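You operate a simulated robot arm through the tools that you are given. There is no shell and no other tool. Be economical: measure what you need, move in short steps, check, and stop when the job is done.

The job below is to be done with a simulated robot arm. You get a single attempt, and the scene is never put back.

## Task
Trim the counter rig till a stroke of its bar reads 150 MM.
Fine: prove it by one full stroke after a zero; the bar ends home.

It is judged by the outcome, as a careful person would: the job done as asked, and still so three seconds after it is handed in. It fails if anything else is knocked over, pushed out of place, dropped, spilled or broken.

## Robot
A 7-joint arm with a two-finger parallel gripper, fixed in place. Base frame: the origin is at the foot of the arm, x ahead of it, y to its left, z up. Units: mm, rad, N and s.
With the tool pointing down near the work surface it reaches from about 220 to 580 mm from the base axis. Its first joint turns from -1.152 to 1.152 rad. Payload 1.57 kg.
Tool frame: the origin (TCP) lies between the finger pads and is the grasp point; the fingertips stand 30 mm ahead of it; z points along the fingers, y is the line along which they close. Largest opening 110 mm; finger width 24, thickness 12; the body of the gripper, 48 by 112 mm, starts 78 mm behind the TCP.
Orientation is told as [roll, pitch, yaw] about the base's x, y, z axes, in that order, counted from this pose: with the fingers straight down and closing along the base's y, the tool's x points along the base's -x, its y along +y and its z along -z.

## Interface
- The arm moves only by the tool apply_moves. Its arguments are lists of equal length, an entry for each row: "slide": the shift along the tool's x, y, z in mm, a list of three; "rot": the turn, a rotation vector about the tool's x, y, z in rad, a list of three; "claw": the closure, from 0 (fully open) to 1 (shut). In form: {"slide": [[dx, dy, dz], ...], "rot": [[rx, ry, rz], ...], "claw": [claw, ...]}. A call has 1 to 12 rows; each row shifts and turns the commanded pose from where the row before left it, along the tool's axes as they then stand. Rows are played at 5 a second. More than 50 mm and 0.15 rad between two rows, or a gripper value outside its range, and nothing of the call is played. A pose out of reach is approached as far as the arm can. The call stops where the force on the tool passes 80 N (or 10 N more than at its start, if that is more) or the arm is blocked; 0.2 s more then pass. Each finger travels about 108 mm/s and halts on what it meets, pressing with about 29 N; the grip force reading is that of the motor and also rises with nothing between the fingers. The clock runs only during rows and for 0.2 s after the last one: add rows that do not move to give the fingers time. The reply holds the time, the measured pose of the TCP, the force on the tool along the base axes, the opening and the grip force, in the units named above and with some noise.
- Cameras (640 x 400 px; columns grow to the right, rows downward): "scene" is fixed at [131.2, -366, 1404.9]; the picture's right is [0.97, -0.22, 0.00], its down [-0.12, -0.54, -0.83] and it looks along [0.18, 0.81, -0.56] (base axes); focal length 358 px, centre (320, 200). "wrist" rides on the gripper at [70, 16, -141] in the tool frame; the picture's right is [-0.23, 0.97, 0.00], its down [-0.85, -0.20, -0.48] and it looks along [-0.47, -0.11, 0.88] (tool axes); focal length 222 px, centre (320, 200). There is no depth. A picture from a camera that has moved, and an enlarged one, comes with that camera's place and axes in the base frame and with its lens. The place of the scene camera against the robot may be out by one fixed shift of up to 12 mm in any direction.
- capture(camera): a new picture of that camera. No time passes.
- enlarge(camera, box): a new picture of the part [left, top, right, bottom] of that camera's present view, enlarged. No time passes.
- hand_in(): hands the job in; it is judged then, once.

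Work in short steps. Places have to be worked out from the pictures, the camera data and where the tool is seen: move nearer, look again, correct. Check each grasp and each placing, and mend what went wrong. You have 120 turns and 64 pictures in all, those below and enlarged ones among them. Open the gripper and draw the arm clear of the work before you hand the job in, unless the task says otherwise; then end with one line.

The tools are called after ">>>" as name(argument=value, ...) on one line, values as JSON. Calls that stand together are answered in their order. apply_moves: Moves the arm, as the interface text tells. Its arguments: {"type":"object","properties":{"slide":{"type":"array","items":{"type":"array","items":{"type":"number"}}},"rot":{"type":"array","items":{"type":"array","items":{"type":"number"}}},"claw":{"type":"array","items":{"type":"number"}}},"required":["slide","rot","claw"]} The other tools are called the same way: capture (camera) takes a picture; enlarge (camera, box) takes an enlarged picture of a part of a camera's view; hand_in () hands the job in.

At the start:

```text
time: 0.0
eef_pos: [333.3, 59.3, 1196.7]
ee_rot: [-0.002, 0.0, 0.001]
contact_force: [0.0, 0.0, -1.3]
grip_width: 110.0
finger_force: 0.1
```

scene: 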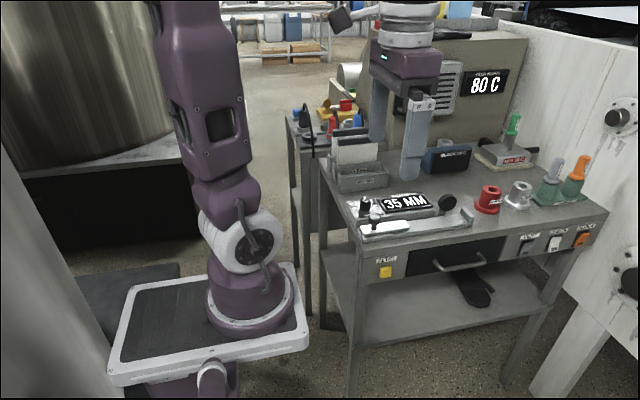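
wrist: 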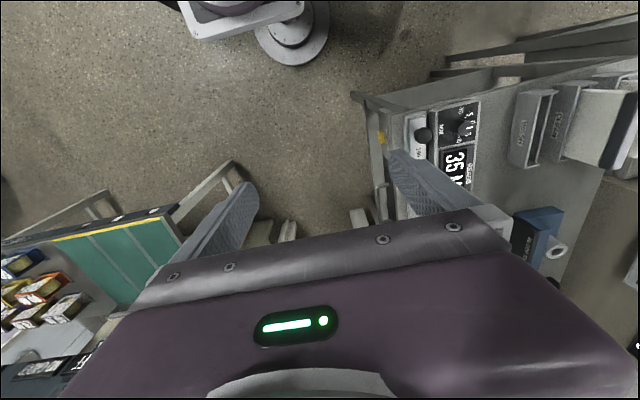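

The rig with "35 MM" stands on the bench; I look closer at it.

>>> enlarge(camera="scene", box=[340, 170, 500, 270])

>>> enlarge(camera="scene", box=[440, 100, 620, 290])

>>> enlarge(camera="wrist", box=[340, 70, 500, 230])

```text
4.00 times, centred on (420, 220) of scene
camera zoom: at [131.2, -366.0, 1404.9], right [0.97, -0.22, 0.0], down [-0.12, -0.54, -0.83], along [0.18, 0.81, -0.56], focal length 1433 px, centre (-80, 120)
```

zoom: 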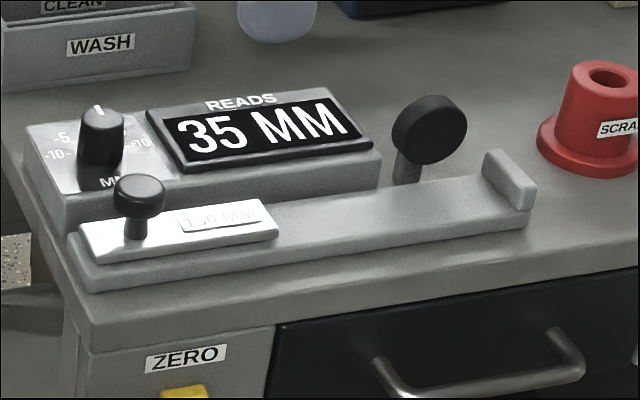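

```text
2.11 times, centred on (530, 195) of scene
camera zoom: at [131.2, -366.0, 1404.9], right [0.97, -0.22, 0.0], down [-0.12, -0.54, -0.83], along [0.18, 0.81, -0.56], focal length 754 px, centre (-122, 210)
```

zoom: 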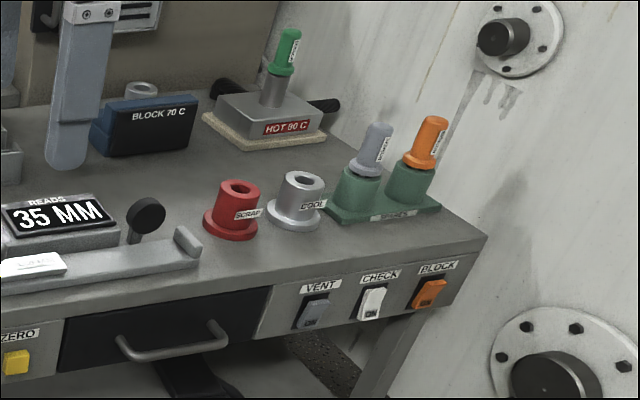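

```text
2.50 times, centred on (420, 150) of wrist
camera zoom: at [264.7, 75.8, 1338.6], right [0.23, 0.97, 0.0], down [0.85, -0.2, 0.48], along [0.47, -0.11, -0.88], focal length 555 px, centre (70, 325)
```

zoom: 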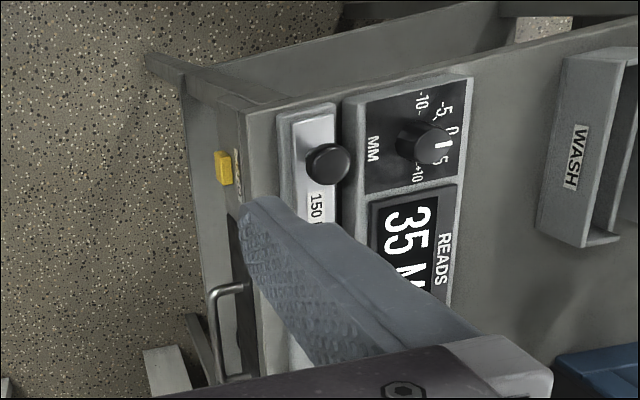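

My ray estimates from the two cameras put the bench at an uncertain height, so I move the wrist sideways at the same height for a second baseline.

>>> apply_moves(slide=[[0, 40, 0], [0, 40, 0], [0, 40, 0], [0, 0, 0]], rot=[[0, 0, 0], [0, 0, 0], [0, 0, 0], [0, 0, 0]], claw=[0, 0, 0, 0])

>>> capture(camera="wrist")

>>> capture(camera="scene")

```text
time: 1.0
eef_pos: [332.1, 179.4, 1195.4]
ee_rot: [0.001, -0.001, -0.002]
contact_force: [0.1, 0.8, 0.2]
grip_width: 109.8
finger_force: 0.1
```

```text
58 pictures are left
camera wrist: at [264.2, 195.2, 1337.9], right [0.23, 0.97, 0.0], down [0.85, -0.2, 0.48], along [0.47, -0.11, -0.88], focal length 222 px, centre (320, 200)
```

wrist: 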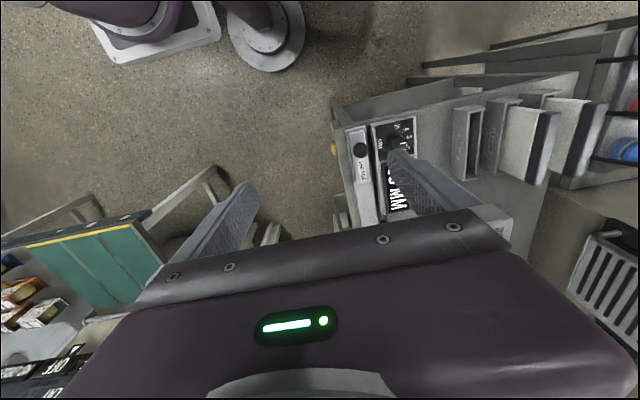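

```text
57 pictures are left
```

scene: 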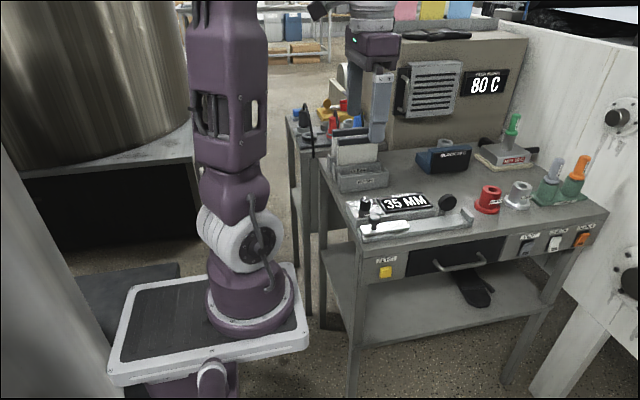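

The bench top seems to be at roughly z 880, the dial near (398, 305, 914) and the ZERO button near (415, 195, 800). I yaw the tool +90° so that the fingers close along x and the camera sits on the front side, and I close the fingers for a clearer view.

>>> apply_moves(slide=[[-40, 0, 0], [0, 0, 0], [0, 0, 0], [0, 0, 0], [0, 0, 0], [0, 0, 0], [0, 0, 0], [0, 0, 0], [0, 0, 0], [0, 0, 0], [0, 0, 0], [0, 0, 0]], rot=[[0, 0, 0], [0, 0, -0.143], [0, 0, -0.143], [0, 0, -0.143], [0, 0, -0.143], [0, 0, -0.143], [0, 0, -0.143], [0, 0, -0.143], [0, 0, -0.143], [0, 0, -0.143], [0, 0, -0.143], [0, 0, -0.141]], claw=[0.5, 1, 1, 1, 1, 1, 1, 1, 1, 1, 1, 1])

>>> capture(camera="wrist")

```text
time: 3.6
eef_pos: [373.4, 180.0, 1195.6]
ee_rot: [-0.001, 0.0, 1.573]
contact_force: [-0.6, 0.0, 0.3]
grip_width: 0.0
finger_force: 21.0
```

```text
56 pictures are left
camera wrist: at [359.0, 109.9, 1338.2], right [-0.97, 0.23, 0.0], down [0.2, 0.86, 0.48], along [0.11, 0.47, -0.88], focal length 222 px, centre (320, 200)
```

wrist: 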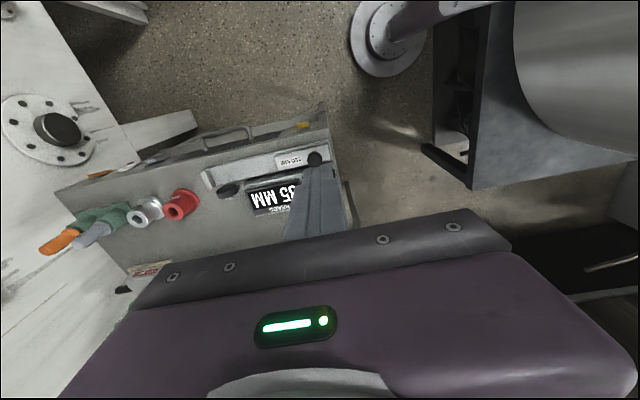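

The rig is in clear view: the bar knob is near (398, 240, 918). I descend towards it, staying in front and above, to measure it better.

>>> apply_moves(slide=[[0, -30, 40], [10, 0, 45], [0, 0, 45], [0, 0, 0]], rot=[[0, 0, 0], [0, 0, 0], [0, 0, 0], [0, 0, 0]], claw=[1, 1, 1, 1])

>>> capture(camera="wrist")

>>> enlarge(camera="scene", box=[340, 130, 500, 270])

```text
time: 4.6
eef_pos: [404.3, 175.6, 1065.4]
ee_rot: [0.0, 0.0, 1.571]
contact_force: [-0.2, -0.1, -0.6]
grip_width: 0.1
finger_force: 21.8
```

```text
55 pictures are left
camera wrist: at [389.4, 105.6, 1208.1], right [-0.97, 0.23, 0.0], down [0.2, 0.85, 0.48], along [0.11, 0.47, -0.88], focal length 222 px, centre (320, 200)
```

wrist: 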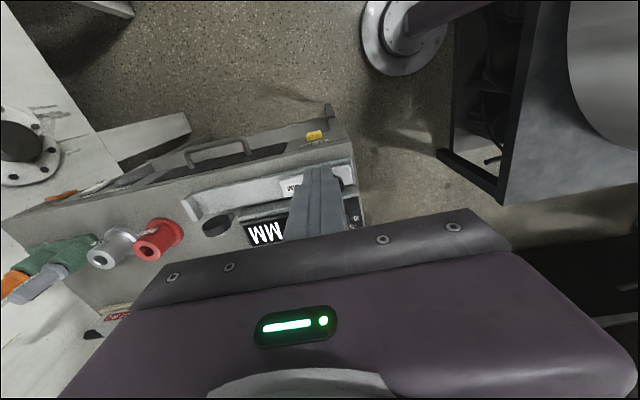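

```text
2.86 times, centred on (420, 200) of scene
camera zoom: at [131.2, -366.0, 1404.9], right [0.97, -0.22, 0.0], down [-0.12, -0.54, -0.83], along [0.18, 0.81, -0.56], focal length 1024 px, centre (34, 200)
```

zoom: 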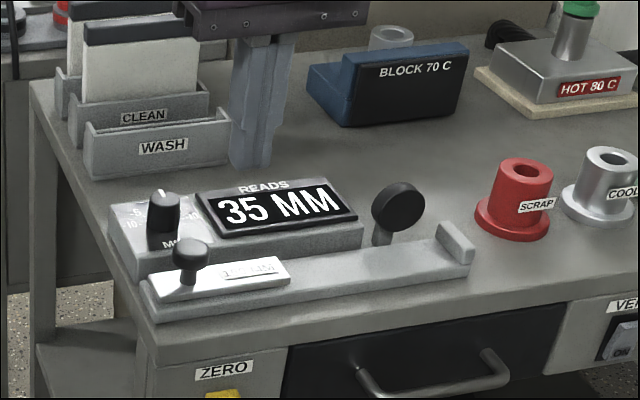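

The fingers hide the knob, so I shift +x to see the knob and dial beside them.

>>> apply_moves(slide=[[-20, -40, 0], [-10, -40, 30], [0, 0, 0]], rot=[[0, 0, 0], [0, 0, 0], [0, 0, 0]], claw=[1, 1, 1])

>>> capture(camera="wrist")

>>> enlarge(camera="wrist", box=[270, 80, 430, 240])

```text
refused: row 2 steps farther than a row can; nothing moved
```

```text
53 pictures are left
camera wrist: at [389.4, 105.6, 1208.1], right [-0.97, 0.23, 0.0], down [0.2, 0.85, 0.48], along [0.11, 0.47, -0.88], focal length 222 px, centre (320, 200)
```

wrist: 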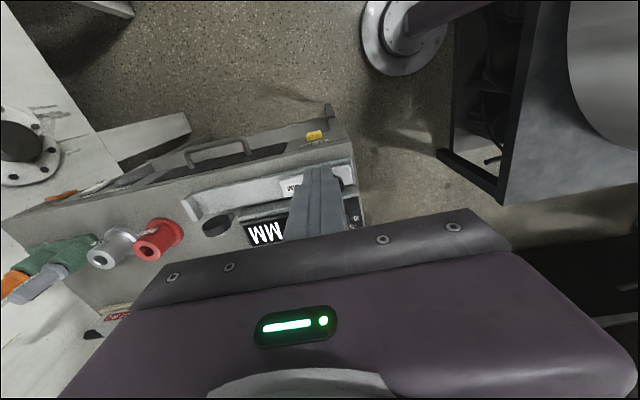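

```text
2.50 times, centred on (350, 160) of wrist
camera zoom: at [389.4, 105.6, 1208.1], right [-0.97, 0.23, 0.0], down [0.2, 0.85, 0.48], along [0.11, 0.47, -0.88], focal length 555 px, centre (245, 300)
```

zoom: 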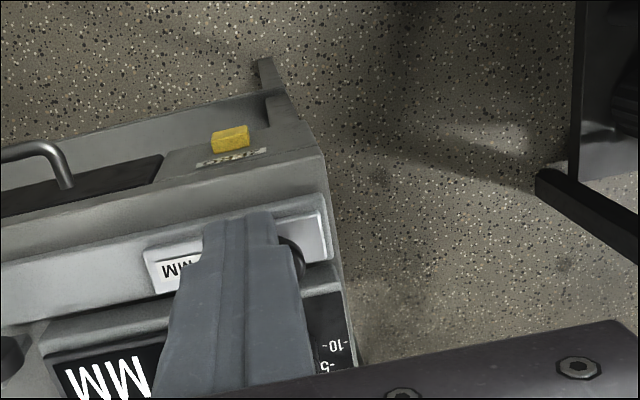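

That call was refused because a row was too long; I repeat it with shorter rows.

>>> apply_moves(slide=[[-15, -40, 0], [-15, -40, 0], [0, 0, 30], [0, 0, 0]], rot=[[0, 0, 0], [0, 0, 0], [0, 0, 0], [0, 0, 0]], claw=[1, 1, 1, 1])

>>> enlarge(camera="wrist", box=[270, 80, 470, 240])

```text
time: 5.6
eef_pos: [482.2, 202.0, 1035.9]
ee_rot: [0.0, -0.001, 1.568]
contact_force: [0.0, -0.3, -0.5]
grip_width: 0.2
finger_force: 21.0
```

```text
2.50 times, centred on (370, 160) of wrist
camera zoom: at [466.5, 133.5, 1178.8], right [-0.97, 0.23, 0.0], down [0.2, 0.85, 0.48], along [0.11, 0.47, -0.88], focal length 555 px, centre (195, 300)
```

zoom: 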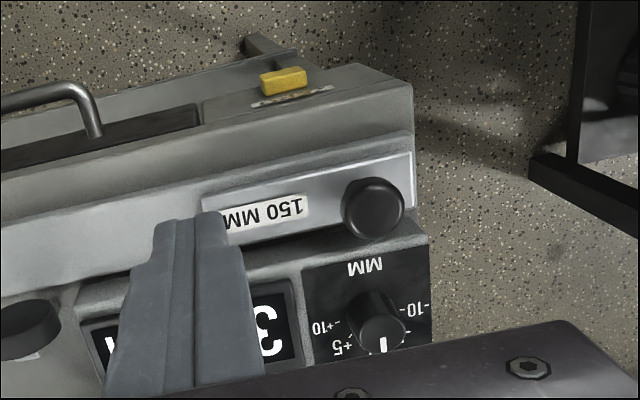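

The bar knob's top is at about (402, 241, 916) and the dial's at about (404, 311, 918). I look at the rail's far end and the black disc behind it.

>>> enlarge(camera="wrist", box=[140, 110, 340, 240])

>>> enlarge(camera="scene", box=[420, 180, 500, 240])

```text
3.08 times, centred on (240, 175) of wrist
camera zoom: at [466.5, 133.5, 1178.8], right [-0.97, 0.23, 0.0], down [0.2, 0.85, 0.48], along [0.11, 0.47, -0.88], focal length 684 px, centre (566, 277)
```

zoom: 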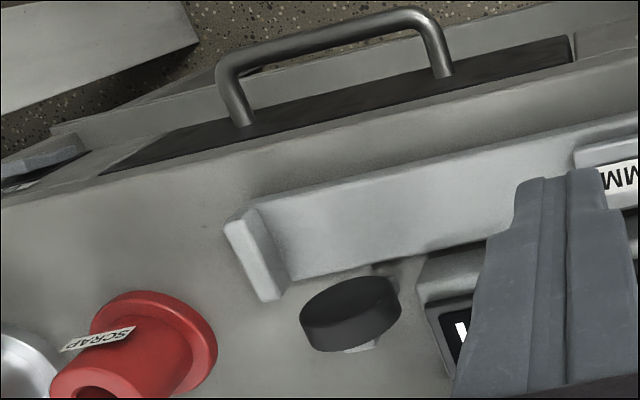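

```text
6.67 times, centred on (460, 210) of scene
camera zoom: at [131.2, -366.0, 1404.9], right [0.97, -0.22, 0.0], down [-0.12, -0.54, -0.83], along [0.18, 0.81, -0.56], focal length 2389 px, centre (-613, 133)
```

zoom: 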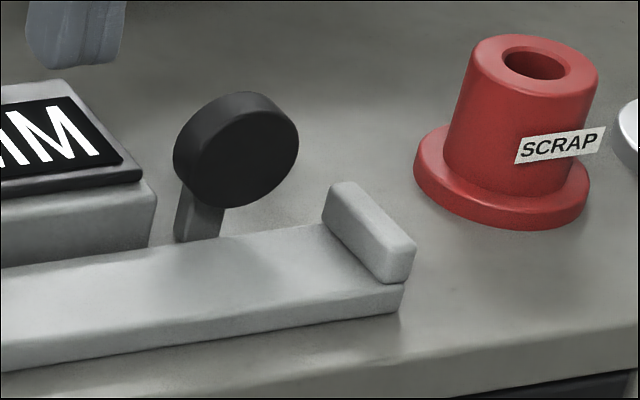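

The black disc is just the measuring wheel behind the rail. The ZERO button works out at about (421, 197, 782) on the front face, so I move in front of it, descend, and lean the fingertips towards it.

>>> apply_moves(slide=[[30, 21, 0], [30, 20, 0], [27, 20, 0], [0, 0, 45], [0, 0, 45], [0, 0, 45], [0, 0, 45], [0, 0, 45], [0, 0, 0], [0, 0, 0], [0, 0, 0]], rot=[[0, 0, 0], [0, 0, 0], [0, 0, 0], [0, 0, 0], [0, 0, 0], [0, 0, 0], [0, 0, 0], [0, 0, 0], [0, -0.14, 0], [0, -0.14, 0], [0, 0, 0]], claw=[1, 1, 1, 1, 1, 1, 1, 1, 1, 1, 1])

>>> capture(camera="wrist")

>>> enlarge(camera="scene", box=[320, 170, 480, 310])

```text
time: 8.0
eef_pos: [422.9, 113.1, 810.5]
ee_rot: [0.001, -0.28, 1.571]
contact_force: [0.3, -0.1, 0.4]
grip_width: 0.0
finger_force: 21.3
```

```text
48 pictures are left
camera wrist: at [407.8, 8.2, 928.7], right [-0.97, 0.22, 0.06], down [0.2, 0.69, 0.7], along [0.11, 0.69, -0.71], focal length 222 px, centre (320, 200)
```

wrist: 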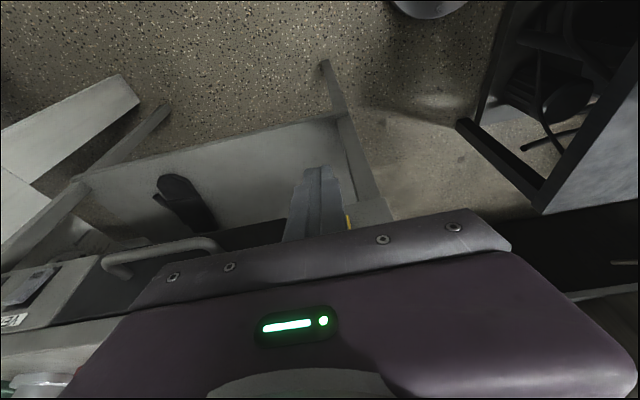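

```text
2.86 times, centred on (400, 240) of scene
camera zoom: at [131.2, -366.0, 1404.9], right [0.97, -0.22, 0.0], down [-0.12, -0.54, -0.83], along [0.18, 0.81, -0.56], focal length 1024 px, centre (91, 86)
```

zoom: 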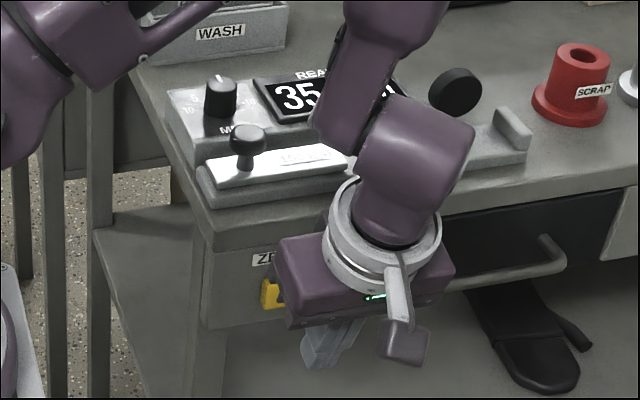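

The tip is in line with the button at about z 782, with about 60 mm still to go in y. I advance 48 mm.

>>> apply_moves(slide=[[-23, 0, 9], [-23, 0, 8], [0, 0, 0]], rot=[[0, 0, 0], [0, 0, 0], [0, 0, 0]], claw=[1, 1, 1])

>>> enlarge(camera="wrist", box=[240, 140, 420, 260])

```text
time: 8.8
eef_pos: [423.1, 161.6, 806.5]
ee_rot: [-0.002, -0.28, 1.57]
contact_force: [-0.5, 0.4, -0.1]
grip_width: 0.0
finger_force: 20.9
```

```text
3.33 times, centred on (330, 200) of wrist
camera zoom: at [407.4, 56.2, 924.2], right [-0.97, 0.22, 0.06], down [0.2, 0.69, 0.7], along [0.11, 0.69, -0.71], focal length 740 px, centre (287, 200)
```

zoom: 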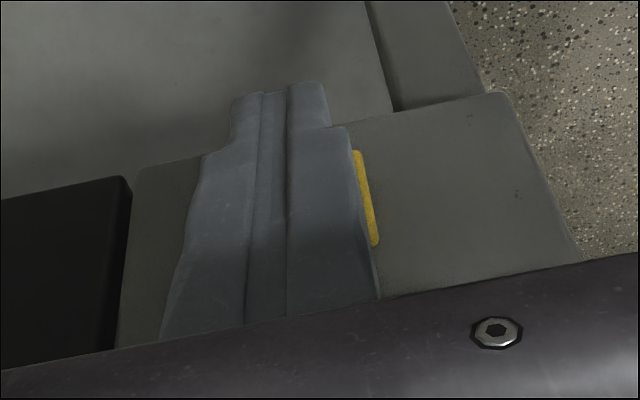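

The finger is right in front of the button; I push on in small steps.

>>> apply_moves(slide=[[-4, 0, 1.1], [-4, 0, 1.1], [-4, 0, 1.1], [-3, 0, 0.8]], rot=[[0, 0, 0], [0, 0, 0], [0, 0, 0], [0, 0, 0]], claw=[1, 1, 1, 1])

>>> enlarge(camera="scene", box=[340, 170, 480, 290])

```text
time: 9.8
eef_pos: [420.4, 175.6, 806.6]
ee_rot: [0.001, -0.274, 1.567]
contact_force: [1.5, -14.2, -0.4]
grip_width: 0.2
finger_force: 21.4
```

```text
3.33 times, centred on (410, 230) of scene
camera zoom: at [131.2, -366.4, 1404.8], right [0.97, -0.22, 0.0], down [-0.12, -0.54, -0.83], along [0.18, 0.81, -0.56], focal length 1194 px, centre (20, 100)
```

zoom: 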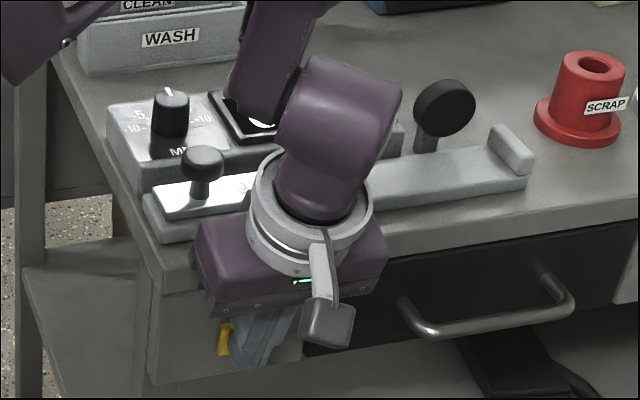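

Contact is at 14 N; I press 3 mm deeper, then back off and read the display.

>>> apply_moves(slide=[[-3, 0, 0.8], [0, 0, 0], [25, 0, -7], [40, 0, -11], [0, 40, -20], [0, 40, -20]], rot=[[0, 0, 0], [0, 0, 0], [0, 0, 0], [0, 0, 0], [0, 0, 0], [0, 0, 0]], claw=[1, 1, 1, 1, 1, 1])

>>> enlarge(camera="scene", box=[340, 170, 480, 290])

```text
time: 11.2
eef_pos: [337.5, 104.1, 844.0]
ee_rot: [-0.002, -0.28, 1.569]
contact_force: [-0.2, -0.1, -0.4]
grip_width: 0.0
finger_force: 21.8
```

```text
3.33 times, centred on (410, 230) of scene
camera zoom: at [131.3, -366.0, 1404.9], right [0.97, -0.22, 0.0], down [-0.12, -0.54, -0.83], along [0.18, 0.81, -0.56], focal length 1194 px, centre (20, 100)
```

zoom: 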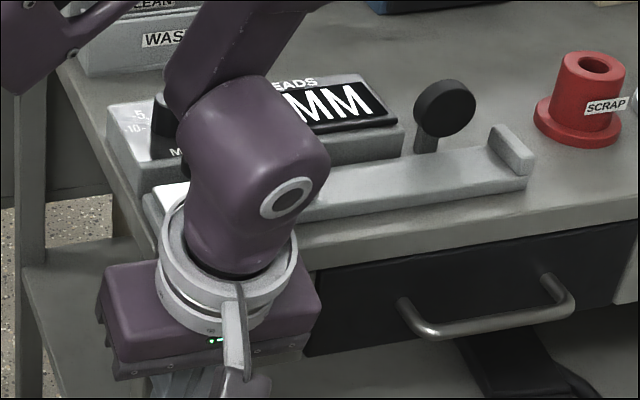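

The arm still hides the number; I straighten the tool and rise clear in front.

>>> apply_moves(slide=[[0, 0, 0], [0, 0, 0], [0, 0, -48], [0, 0, -48], [0, 0, -48], [0, 0, -40], [0, 0, 0]], rot=[[0, 0.14, 0], [0, 0.14, 0], [0, 0, 0], [0, 0, 0], [0, 0, 0], [0, 0, 0], [0, 0, 0]], claw=[1, 1, 1, 1, 1, 1, 1])

>>> enlarge(camera="scene", box=[340, 170, 480, 290])

```text
time: 12.8
eef_pos: [340.7, 104.6, 1026.4]
ee_rot: [0.001, -0.001, 1.57]
contact_force: [-0.3, -1.3, 0.4]
grip_width: 0.0
finger_force: 20.8
```

```text
3.33 times, centred on (410, 230) of scene
camera zoom: at [131.2, -366.0, 1404.9], right [0.97, -0.22, 0.0], down [-0.12, -0.54, -0.83], along [0.18, 0.81, -0.56], focal length 1194 px, centre (20, 100)
```

zoom: 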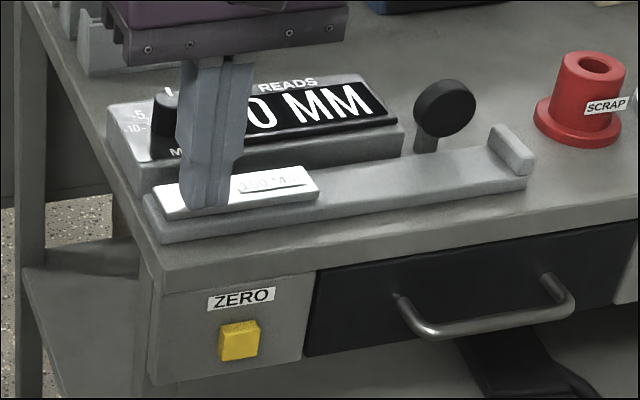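

The display now reads 0 MM, so the button works. I check at a safe height whether the tool reaches the far end of the stroke, at about x 552, y 235.

>>> apply_moves(slide=[[-30, -35, 0], [-30, -35, 0], [-30, -35, 0], [-30, -35, 0], [-10, -35, 0], [0, -36, 0], [0, 0, 20], [0, 0, 0]], rot=[[0, 0, 0], [0, 0, 0], [0, 0, 0], [0, 0, 0], [0, 0, 0], [0, 0, 0], [0, 0, 0], [0, 0, 0]], claw=[1, 1, 1, 1, 1, 1, 1, 1])

>>> enlarge(camera="wrist", box=[240, 110, 480, 260])

```text
time: 14.6
eef_pos: [552.0, 232.1, 1009.8]
ee_rot: [0.001, 0.001, 1.57]
contact_force: [0.2, -0.4, -0.1]
grip_width: 0.0
finger_force: 21.1
```

```text
2.67 times, centred on (360, 185) of wrist
camera zoom: at [536.6, 162.5, 1151.6], right [-0.97, 0.23, 0.0], down [0.2, 0.85, 0.48], along [0.11, 0.47, -0.88], focal length 592 px, centre (213, 240)
```

zoom: 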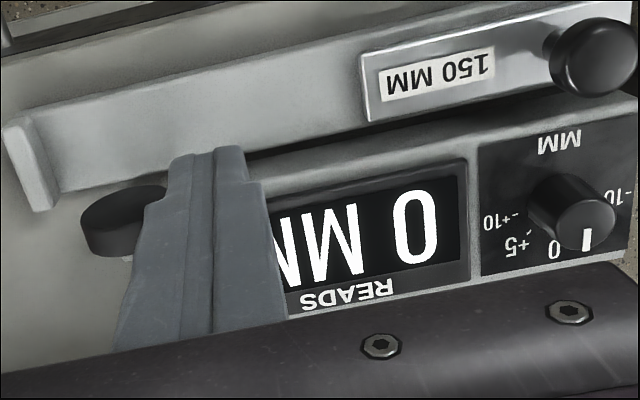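

The far end is within reach. The knob re-measures at (404, 242) and the rail runs nearly along x. I go back over the knob with the fingers partly open and check before descending.

>>> apply_moves(slide=[[0, 49, 0], [0, 49, 0], [-5, 49, 0], [0, 0, 40], [0, 0, 0]], rot=[[0, 0, 0], [0, 0, 0], [0, 0, 0], [0, 0, 0], [0, 0, 0]], claw=[0.55, 0.55, 0.55, 0.55, 0.55])

>>> enlarge(camera="wrist", box=[240, 120, 400, 220])

>>> enlarge(camera="scene", box=[340, 170, 480, 260])

```text
time: 15.8
eef_pos: [403.7, 239.8, 969.1]
ee_rot: [0.0, -0.001, 1.57]
contact_force: [0.1, 0.0, -0.1]
grip_width: 49.6
finger_force: 0.1
```

```text
4.00 times, centred on (320, 170) of wrist
camera zoom: at [389.1, 169.8, 1111.8], right [-0.97, 0.23, 0.0], down [0.2, 0.85, 0.48], along [0.11, 0.47, -0.88], focal length 888 px, centre (320, 320)
```

zoom: 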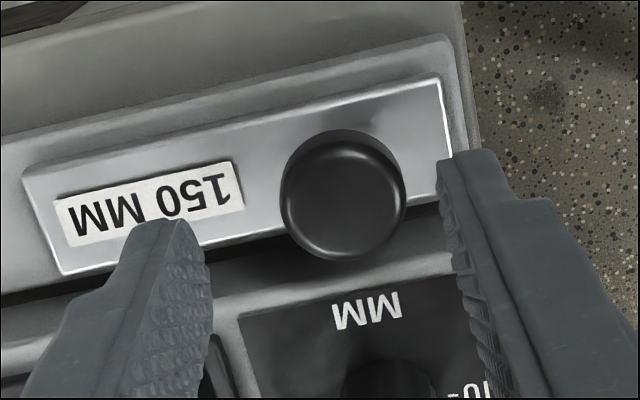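

```text
4.44 times, centred on (410, 215) of scene
camera zoom: at [131.2, -366.0, 1404.9], right [0.97, -0.22, 0.0], down [-0.12, -0.54, -0.83], along [0.18, 0.81, -0.56], focal length 1593 px, centre (-80, 133)
```

zoom: 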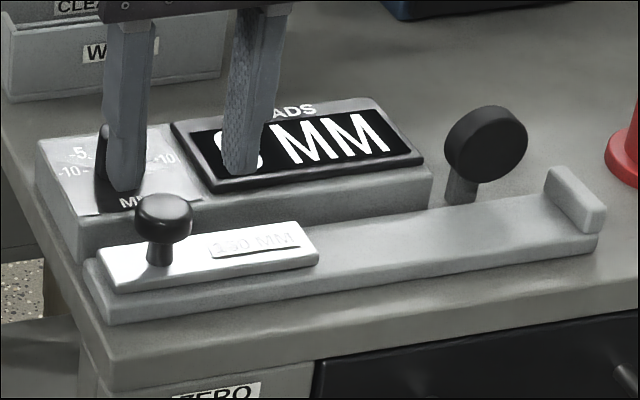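

The knob lies between the fingers at about (401, 244); I descend 41 mm.

>>> apply_moves(slide=[[0, 2, 20], [0, 0, 21], [0, 0, 0]], rot=[[0, 0, 0], [0, 0, 0], [0, 0, 0]], claw=[0.55, 0.55, 0.55])

>>> enlarge(camera="scene", box=[340, 170, 480, 260])

```text
time: 16.6
eef_pos: [403.1, 239.3, 930.0]
ee_rot: [0.0, -0.001, 1.569]
contact_force: [0.0, -1.0, -0.4]
grip_width: 49.7
finger_force: 0.1
```

```text
4.44 times, centred on (410, 215) of scene
camera zoom: at [131.2, -366.0, 1404.9], right [0.97, -0.22, 0.0], down [-0.12, -0.54, -0.83], along [0.18, 0.81, -0.56], focal length 1593 px, centre (-80, 133)
```

zoom: 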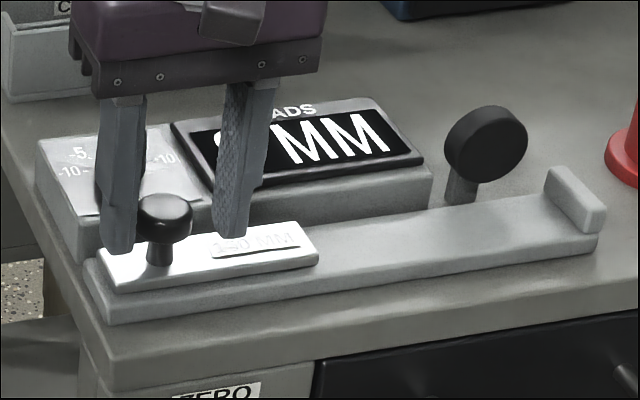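

The fingers are at knob height on both sides; I lower 3 mm and grip.

>>> apply_moves(slide=[[0, 0, 3], [0, 0, 0], [0, 0, 0]], rot=[[0, 0, 0], [0, 0, 0], [0, 0, 0]], claw=[0.7, 0.85, 0.85])

```text
time: 17.4
eef_pos: [404.0, 238.0, 926.9]
ee_rot: [0.001, -0.001, 1.568]
contact_force: [2.0, 0.7, 6.6]
grip_width: 29.7
finger_force: 39.9
```

The knob is held (29.7 mm wide). I slide it towards the stop.

>>> apply_moves(slide=[[0.4, -12, 0], [0.4, -12, 0], [0.4, -12, 0], [0.4, -12, 0], [0.4, -12, 0], [0.4, -12, 0], [0.4, -12, 0], [0.4, -12, 0], [0.4, -12, 0], [0.4, -12, 0], [0, 0, 0]], rot=[[0, 0, 0], [0, 0, 0], [0, 0, 0], [0, 0, 0], [0, 0, 0], [0, 0, 0], [0, 0, 0], [0, 0, 0], [0, 0, 0], [0, 0, 0], [0, 0, 0]], claw=[0.85, 0.85, 0.85, 0.85, 0.85, 0.85, 0.85, 0.85, 0.85, 0.85, 0.85])

>>> enlarge(camera="scene", box=[340, 160, 500, 260])

```text
time: 19.8
eef_pos: [524.1, 235.2, 925.3]
ee_rot: [0.0, -0.001, 1.569]
contact_force: [1.0, 24.0, 10.4]
grip_width: 29.7
finger_force: 38.8
```

```text
4.00 times, centred on (420, 210) of scene
camera zoom: at [131.1, -365.5, 1405.1], right [0.97, -0.22, 0.0], down [-0.12, -0.54, -0.83], along [0.18, 0.81, -0.56], focal length 1433 px, centre (-80, 160)
```

zoom: 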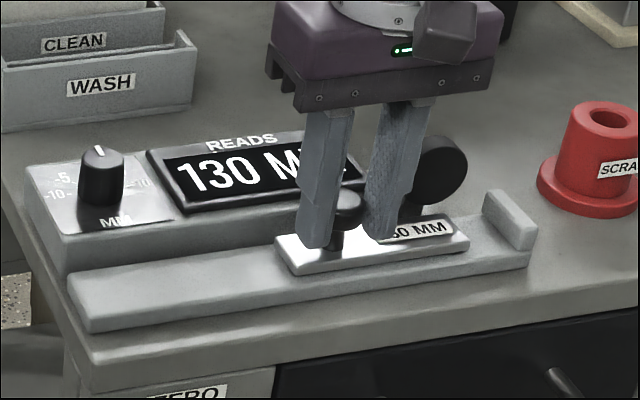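

It reads 130 after about 120 mm of travel. A side force shows I drifted too far towards −y, so I correct that and go on gently to the stop.

>>> apply_moves(slide=[[-3.5, 0, 0], [0, -8, 0], [0, -8, 0], [0, -5, 0], [0, -4, 0], [0, -3, 0], [0, -2, 0], [0, 0, 0]], rot=[[0, 0, 0], [0, 0, 0], [0, 0, 0], [0, 0, 0], [0, 0, 0], [0, 0, 0], [0, 0, 0], [0, 0, 0]], claw=[0.85, 0.85, 0.85, 0.85, 0.85, 0.85, 0.85, 0.85])

>>> enlarge(camera="scene", box=[340, 160, 500, 260])

```text
time: 21.6
eef_pos: [550.7, 234.2, 924.4]
ee_rot: [0.011, 0.007, 1.572]
contact_force: [-39.4, -20.1, 8.0]
grip_width: 29.6
finger_force: 39.2
```

```text
4.00 times, centred on (420, 210) of scene
camera zoom: at [130.1, -366.6, 1404.9], right [0.97, -0.22, 0.0], down [-0.12, -0.54, -0.83], along [0.19, 0.81, -0.55], focal length 1433 px, centre (-80, 160)
```

zoom: 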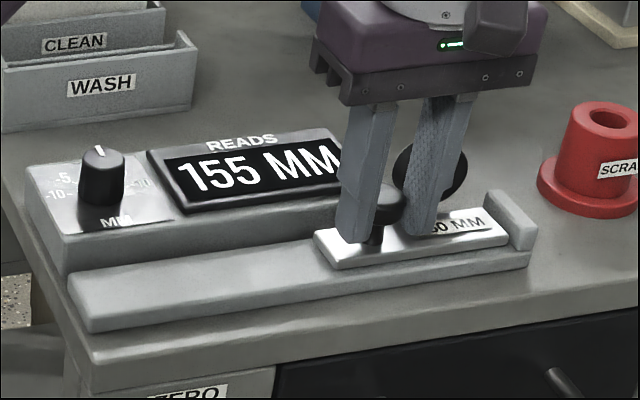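

The force rose to 39 N, so the bar seems to be against the stop, reading 155. I look closer at the stop.

>>> enlarge(camera="scene", box=[420, 195, 490, 240])

>>> enlarge(camera="wrist", box=[220, 120, 480, 260])

```text
8.89 times, centred on (455, 218) of scene
camera zoom: at [130.1, -366.6, 1404.9], right [0.97, -0.22, 0.0], down [-0.12, -0.54, -0.83], along [0.19, 0.81, -0.55], focal length 3185 px, centre (-880, 44)
```

zoom: 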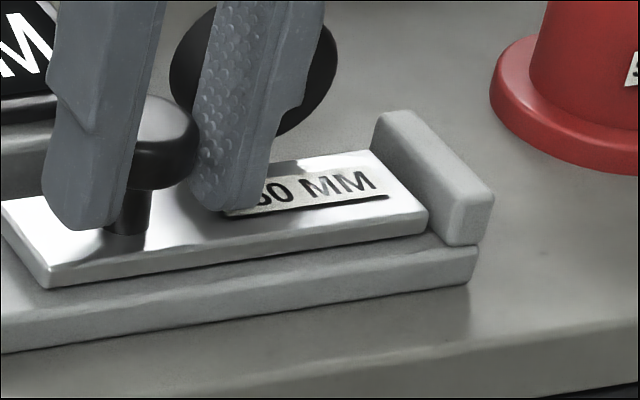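

```text
2.46 times, centred on (350, 190) of wrist
camera zoom: at [536.8, 166.0, 1067.9], right [-0.97, 0.23, 0.01], down [0.21, 0.86, 0.47], along [0.1, 0.46, -0.88], focal length 547 px, centre (246, 225)
```

zoom: 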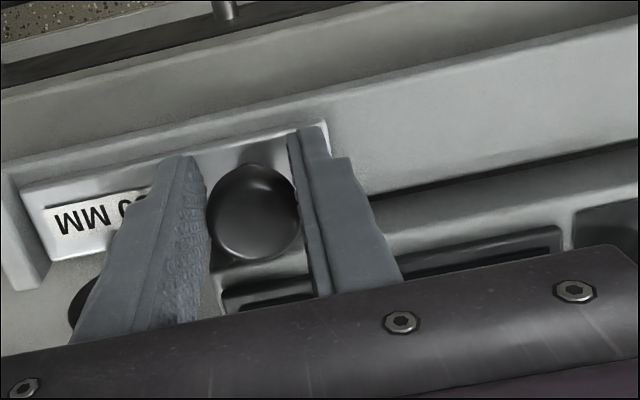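

The bar is against the stop, so a full stroke reads 155: it must drop by 5. I draw the bar back home.

>>> apply_moves(slide=[[2.5, 6, 0], [-0.3, 13, 0], [-0.3, 13, 0], [-0.3, 13, 0], [-0.3, 13, 0], [-0.3, 13, 0], [-0.3, 13, 0], [-0.3, 13, 0], [-0.3, 13, 0], [-0.3, 13, 0], [-0.3, 13, 0], [0, 0, 0]], rot=[[0, 0, 0], [0, 0, 0], [0, 0, 0], [0, 0, 0], [0, 0, 0], [0, 0, 0], [0, 0, 0], [0, 0, 0], [0, 0, 0], [0, 0, 0], [0, 0, 0], [0, 0, 0]], claw=[0.85, 0.85, 0.85, 0.85, 0.85, 0.85, 0.85, 0.85, 0.85, 0.85, 0.85, 0.85])

>>> enlarge(camera="scene", box=[340, 160, 500, 260])

```text
time: 24.2
eef_pos: [417.7, 234.9, 925.3]
ee_rot: [-0.001, 0.002, 1.568]
contact_force: [-1.4, -16.9, 20.5]
grip_width: 29.5
finger_force: 39.4
```

```text
4.00 times, centred on (420, 210) of scene
camera zoom: at [130.9, -366.6, 1404.8], right [0.97, -0.22, 0.0], down [-0.12, -0.54, -0.83], along [0.18, 0.81, -0.55], focal length 1433 px, centre (-80, 160)
```

zoom: 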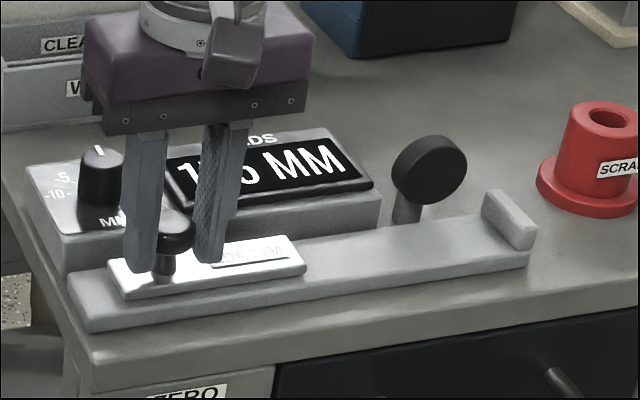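

Nearly home, with the display still at 155. I ease the side force and go on to the home end.

>>> apply_moves(slide=[[1.5, 5, -1], [0.5, 4, 0], [0, 3, 0], [0, 2, 0], [0, 2, 0], [0, 0, 0]], rot=[[0, 0, 0], [0, 0, 0], [0, 0, 0], [0, 0, 0], [0, 0, 0], [0, 0, 0]], claw=[0.85, 0.85, 0.85, 0.85, 0.85, 0.85])

```text
time: 25.6
eef_pos: [402.2, 235.4, 927.0]
ee_rot: [0.0, -0.002, 1.571]
contact_force: [0.5, 11.2, -24.3]
grip_width: 29.4
finger_force: 39.4
```

No resistance yet at x 402, close to the original 404. I release and look at how the bar sits.

>>> apply_moves(slide=[[0, 0, 0], [0, 0, 0], [0, 0, -40], [0, -20, -30], [0, 0, 0]], rot=[[0, 0, 0], [0, 0, 0], [0, 0, 0], [0, 0, 0], [0, 0, 0]], claw=[0.6, 0.55, 0.55, 0.55, 0.55])

>>> enlarge(camera="wrist", box=[240, 120, 400, 220])

>>> enlarge(camera="scene", box=[340, 170, 500, 270])

```text
time: 26.8
eef_pos: [420.8, 234.3, 997.0]
ee_rot: [0.0, -0.001, 1.567]
contact_force: [0.1, 0.1, -0.9]
grip_width: 49.4
finger_force: 0.0
```

```text
4.00 times, centred on (320, 170) of wrist
camera zoom: at [405.4, 164.1, 1138.9], right [-0.97, 0.23, 0.0], down [0.2, 0.85, 0.48], along [0.11, 0.47, -0.88], focal length 888 px, centre (320, 320)
```

zoom: 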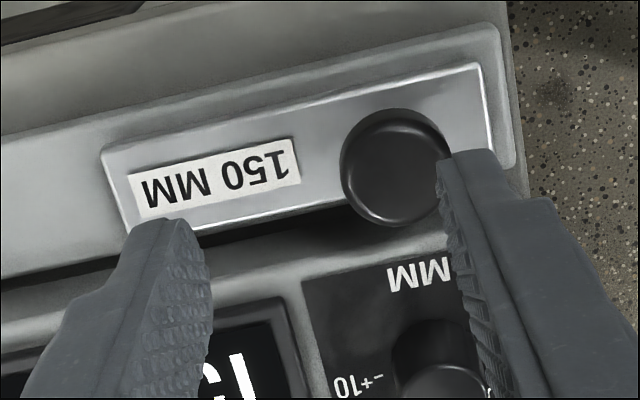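

```text
4.00 times, centred on (420, 220) of scene
camera zoom: at [131.2, -366.0, 1404.9], right [0.97, -0.22, 0.0], down [-0.12, -0.54, -0.83], along [0.18, 0.81, -0.56], focal length 1433 px, centre (-80, 120)
```

zoom: 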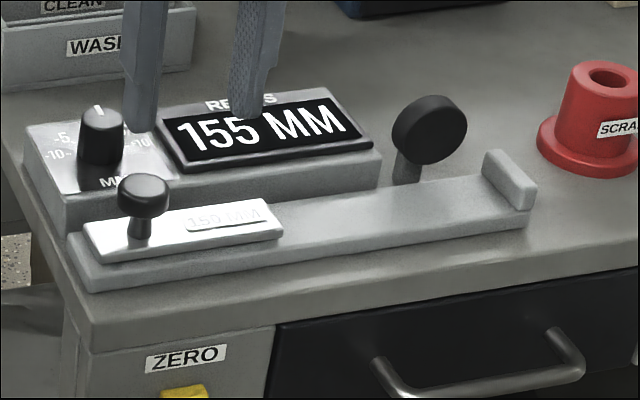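

The bar is about 4 mm short of home, and the reading holds on the return. I go down around the knob with the fingers open and push it home with the right finger.

>>> apply_moves(slide=[[0, 17, 0], [0, 0, 35], [0, 0, 34], [0, 7, 0], [0, 4, 0], [0, 3, 0], [0, 2, 0], [0, 2, 0], [0, 0, 0]], rot=[[0, 0, 0], [0, 0, 0], [0, 0, 0], [0, 0, 0], [0, 0, 0], [0, 0, 0], [0, 0, 0], [0, 0, 0], [0, 0, 0]], claw=[0.55, 0.55, 0.55, 0.55, 0.55, 0.55, 0.55, 0.55, 0.55])

```text
time: 28.8
eef_pos: [386.9, 234.1, 928.8]
ee_rot: [0.0, -0.002, 1.569]
contact_force: [7.8, 1.9, 1.8]
grip_width: 55.5
finger_force: 3.6
```

The finger yielded at about 8 N with the knob centre near x 400, so it is probably home. I lift, move to a spot where the wrist camera sees bar and dial, and check.

>>> apply_moves(slide=[[0, -6, 0], [0, 0, -45], [0, -45, 0], [-10, -30, 0], [-20, -35, 0], [-20, 0, 0], [0, 0, 0]], rot=[[0, 0, 0], [0, 0, 0], [0, 0, 0], [0, 0, 0], [0, 0, 0], [0, 0, 0], [0, 0, 0]], claw=[0.55, 0.55, 0.7, 0.9, 1, 1, 1])

>>> enlarge(camera="wrist", box=[320, 80, 480, 210])

>>> enlarge(camera="scene", box=[340, 170, 500, 270])

```text
time: 30.4
eef_pos: [503.9, 283.3, 973.1]
ee_rot: [-0.002, 0.001, 1.569]
contact_force: [-0.5, -0.3, -0.2]
grip_width: 0.0
finger_force: 21.0
```

```text
3.08 times, centred on (400, 145) of wrist
camera zoom: at [488.0, 213.5, 1115.6], right [-0.97, 0.23, 0.0], down [0.2, 0.85, 0.48], along [0.11, 0.47, -0.88], focal length 684 px, centre (74, 369)
```

zoom: 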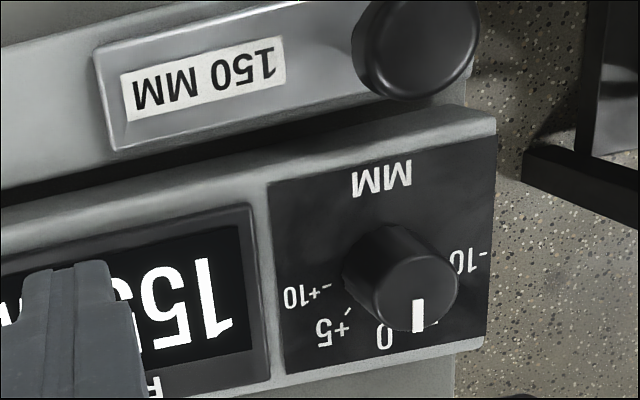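

```text
4.00 times, centred on (420, 220) of scene
camera zoom: at [131.2, -366.0, 1404.9], right [0.97, -0.22, 0.0], down [-0.12, -0.54, -0.83], along [0.18, 0.81, -0.56], focal length 1433 px, centre (-80, 120)
```

zoom: 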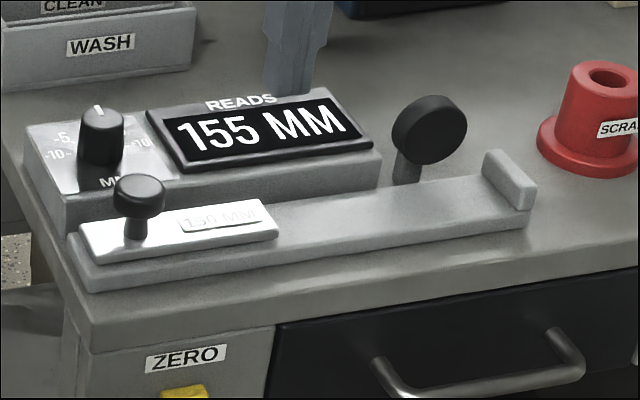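

The bar is exactly home. The trim pointer stands at 0 (reading +5 over), with about 8° per mm and a knob of about 28 mm at about (407, 313). So I need −5, about 40° anticlockwise from above; I move over the dial and pre-turn the wrist the other way.

>>> apply_moves(slide=[[-10, 32, 0], [-10, 32, 0], [-10, 33, 0], [0, 0, 0], [0, 0, 0], [0, 0, 0], [0, 0, 0], [0, 0, 0], [0, 0, 0]], rot=[[0, 0, 0], [0, 0, 0], [0, 0, 0], [0, 0, 0.14], [0, 0, 0.14], [0, 0, 0.14], [0, 0, 0.14], [0, 0, 0.14], [0, 0, 0]], claw=[0.9, 0.7, 0.55, 0.55, 0.55, 0.55, 0.55, 0.55, 0.55])

>>> enlarge(camera="wrist", box=[240, 110, 400, 220])

>>> enlarge(camera="scene", box=[330, 150, 450, 240])

```text
time: 32.4
eef_pos: [407.0, 315.9, 971.8]
ee_rot: [0.0, 0.001, 0.867]
contact_force: [0.3, 0.0, -0.5]
grip_width: 49.6
finger_force: 0.0
```

```text
3.64 times, centred on (320, 165) of wrist
camera zoom: at [350.2, 271.9, 1114.3], right [-0.6, 0.8, 0.0], down [0.7, 0.52, 0.48], along [0.38, 0.29, -0.88], focal length 808 px, centre (320, 327)
```

zoom: 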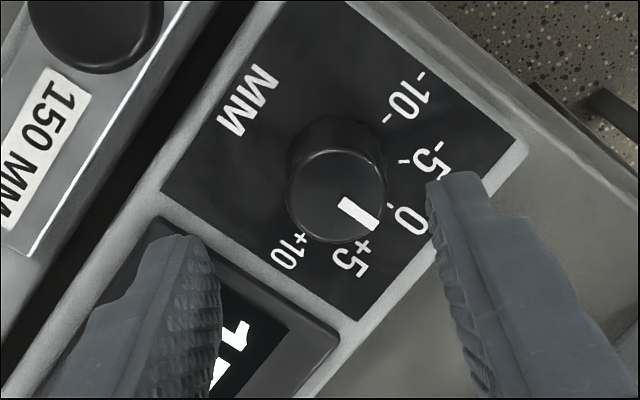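

```text
4.44 times, centred on (390, 195) of scene
camera zoom: at [131.2, -366.0, 1404.9], right [0.97, -0.22, 0.0], down [-0.12, -0.54, -0.83], along [0.18, 0.81, -0.56], focal length 1593 px, centre (9, 222)
```

zoom: 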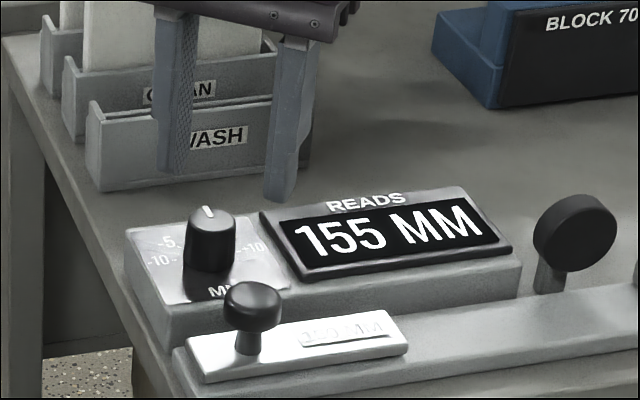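

The pointer lines up with the 0 tick, and −5 is about 42° anticlockwise. The knob's centre is about (402, 318), so I shift slightly and descend around it.

>>> apply_moves(slide=[[1.8, 3.7, 0], [0, 0, 20], [0, 0, 17], [0, 0, 0]], rot=[[0, 0, 0], [0, 0, 0], [0, 0, 0], [0, 0, 0]], claw=[0.55, 0.55, 0.55, 0.55])

>>> enlarge(camera="wrist", box=[240, 110, 400, 220])

>>> enlarge(camera="scene", box=[330, 150, 450, 240])

```text
time: 33.4
eef_pos: [402.4, 316.7, 934.0]
ee_rot: [0.0, -0.001, 0.869]
contact_force: [0.4, 0.8, -0.4]
grip_width: 49.8
finger_force: 0.1
```

```text
3.64 times, centred on (320, 165) of wrist
camera zoom: at [345.5, 273.6, 1076.7], right [-0.6, 0.8, 0.0], down [0.7, 0.52, 0.48], along [0.38, 0.29, -0.88], focal length 808 px, centre (320, 327)
```

zoom: 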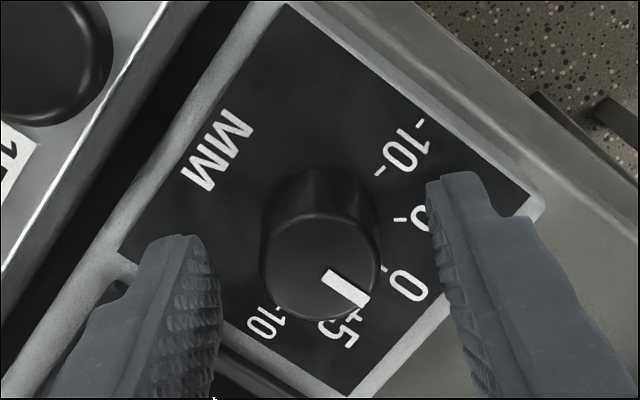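

```text
4.44 times, centred on (390, 195) of scene
camera zoom: at [131.2, -366.0, 1404.9], right [0.97, -0.22, 0.0], down [-0.12, -0.54, -0.83], along [0.18, 0.81, -0.56], focal length 1593 px, centre (9, 222)
```

zoom: 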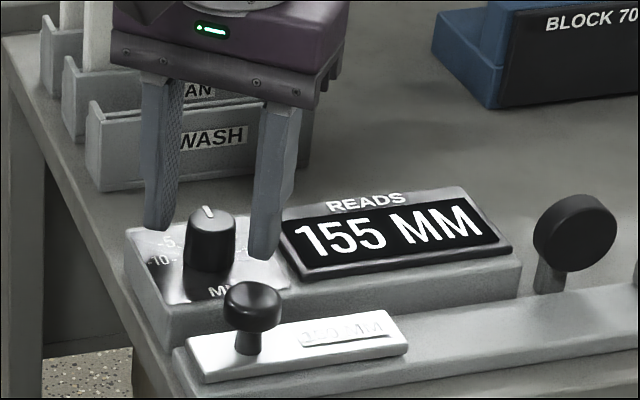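

The knob sits centred between the fingers; I lower 4 mm and close on it.

>>> apply_moves(slide=[[0, 0, 4], [0, 0, 0], [0, 0, 0], [0, 0, 0]], rot=[[0, 0, 0], [0, 0, 0], [0, 0, 0], [0, 0, 0]], claw=[0.65, 0.8, 0.9, 0.9])

>>> enlarge(camera="wrist", box=[240, 110, 400, 220])

```text
time: 34.4
eef_pos: [401.3, 318.0, 929.8]
ee_rot: [-0.001, -0.002, 0.871]
contact_force: [-7.3, 5.3, 4.6]
grip_width: 26.7
finger_force: 37.7
```

```text
3.64 times, centred on (320, 165) of wrist
camera zoom: at [346.1, 273.9, 1073.0], right [-0.6, 0.8, 0.0], down [0.7, 0.52, 0.48], along [0.38, 0.29, -0.88], focal length 808 px, centre (320, 327)
```

zoom: 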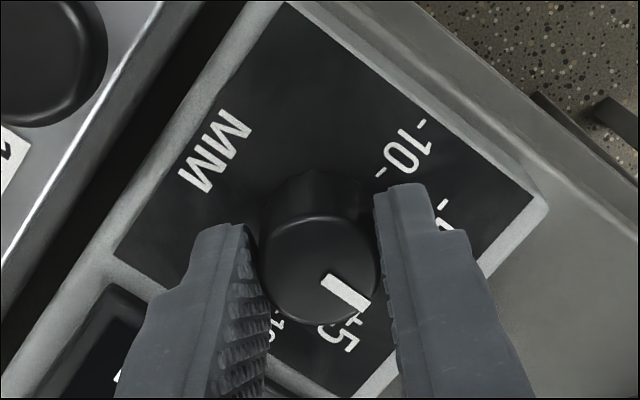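

Gripped with 26.7 mm between the pads. I recentre by 1 mm and turn 0.70 rad anticlockwise (seen from above).

>>> apply_moves(slide=[[0, 1, 0], [0, 0, 0], [0, 0, 0], [0, 0, 0], [0, 0, 0], [0, 0, 0], [0, 0, 0]], rot=[[0, 0, 0], [0, 0, -0.14], [0, 0, -0.14], [0, 0, -0.14], [0, 0, -0.14], [0, 0, -0.14], [0, 0, 0]], claw=[0.9, 0.9, 0.9, 0.9, 0.9, 0.9, 0.9])

>>> enlarge(camera="wrist", box=[240, 110, 400, 220])

>>> enlarge(camera="scene", box=[330, 150, 450, 240])

```text
time: 36.0
eef_pos: [401.7, 316.5, 930.9]
ee_rot: [0.001, 0.0, 1.57]
contact_force: [7.6, 10.7, -16.0]
grip_width: 26.6
finger_force: 36.8
```

```text
3.64 times, centred on (320, 165) of wrist
camera zoom: at [386.8, 246.5, 1074.1], right [-0.97, 0.23, 0.0], down [0.2, 0.86, 0.48], along [0.11, 0.47, -0.88], focal length 808 px, centre (320, 327)
```

zoom: 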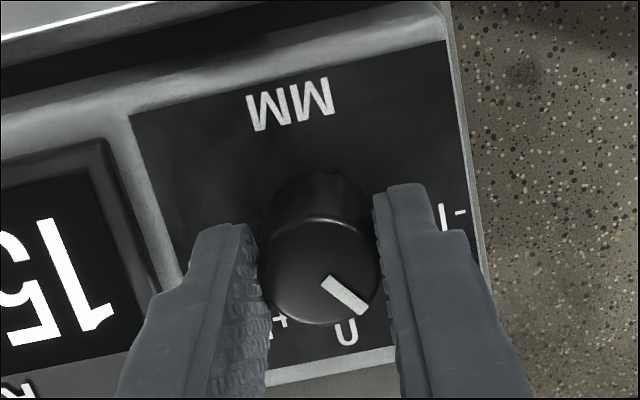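

```text
4.44 times, centred on (390, 195) of scene
camera zoom: at [131.6, -365.6, 1405.0], right [0.97, -0.22, 0.0], down [-0.12, -0.54, -0.83], along [0.18, 0.81, -0.56], focal length 1593 px, centre (9, 222)
```

zoom: 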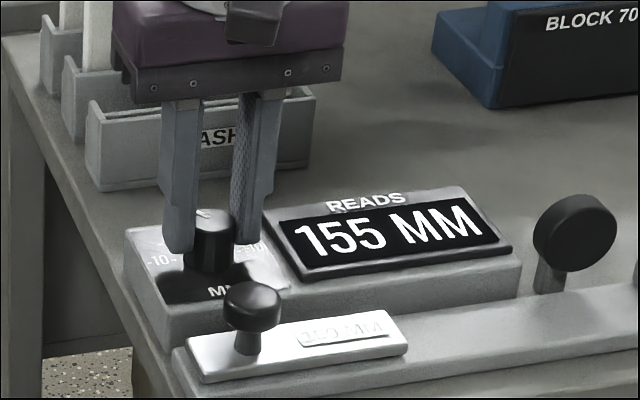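

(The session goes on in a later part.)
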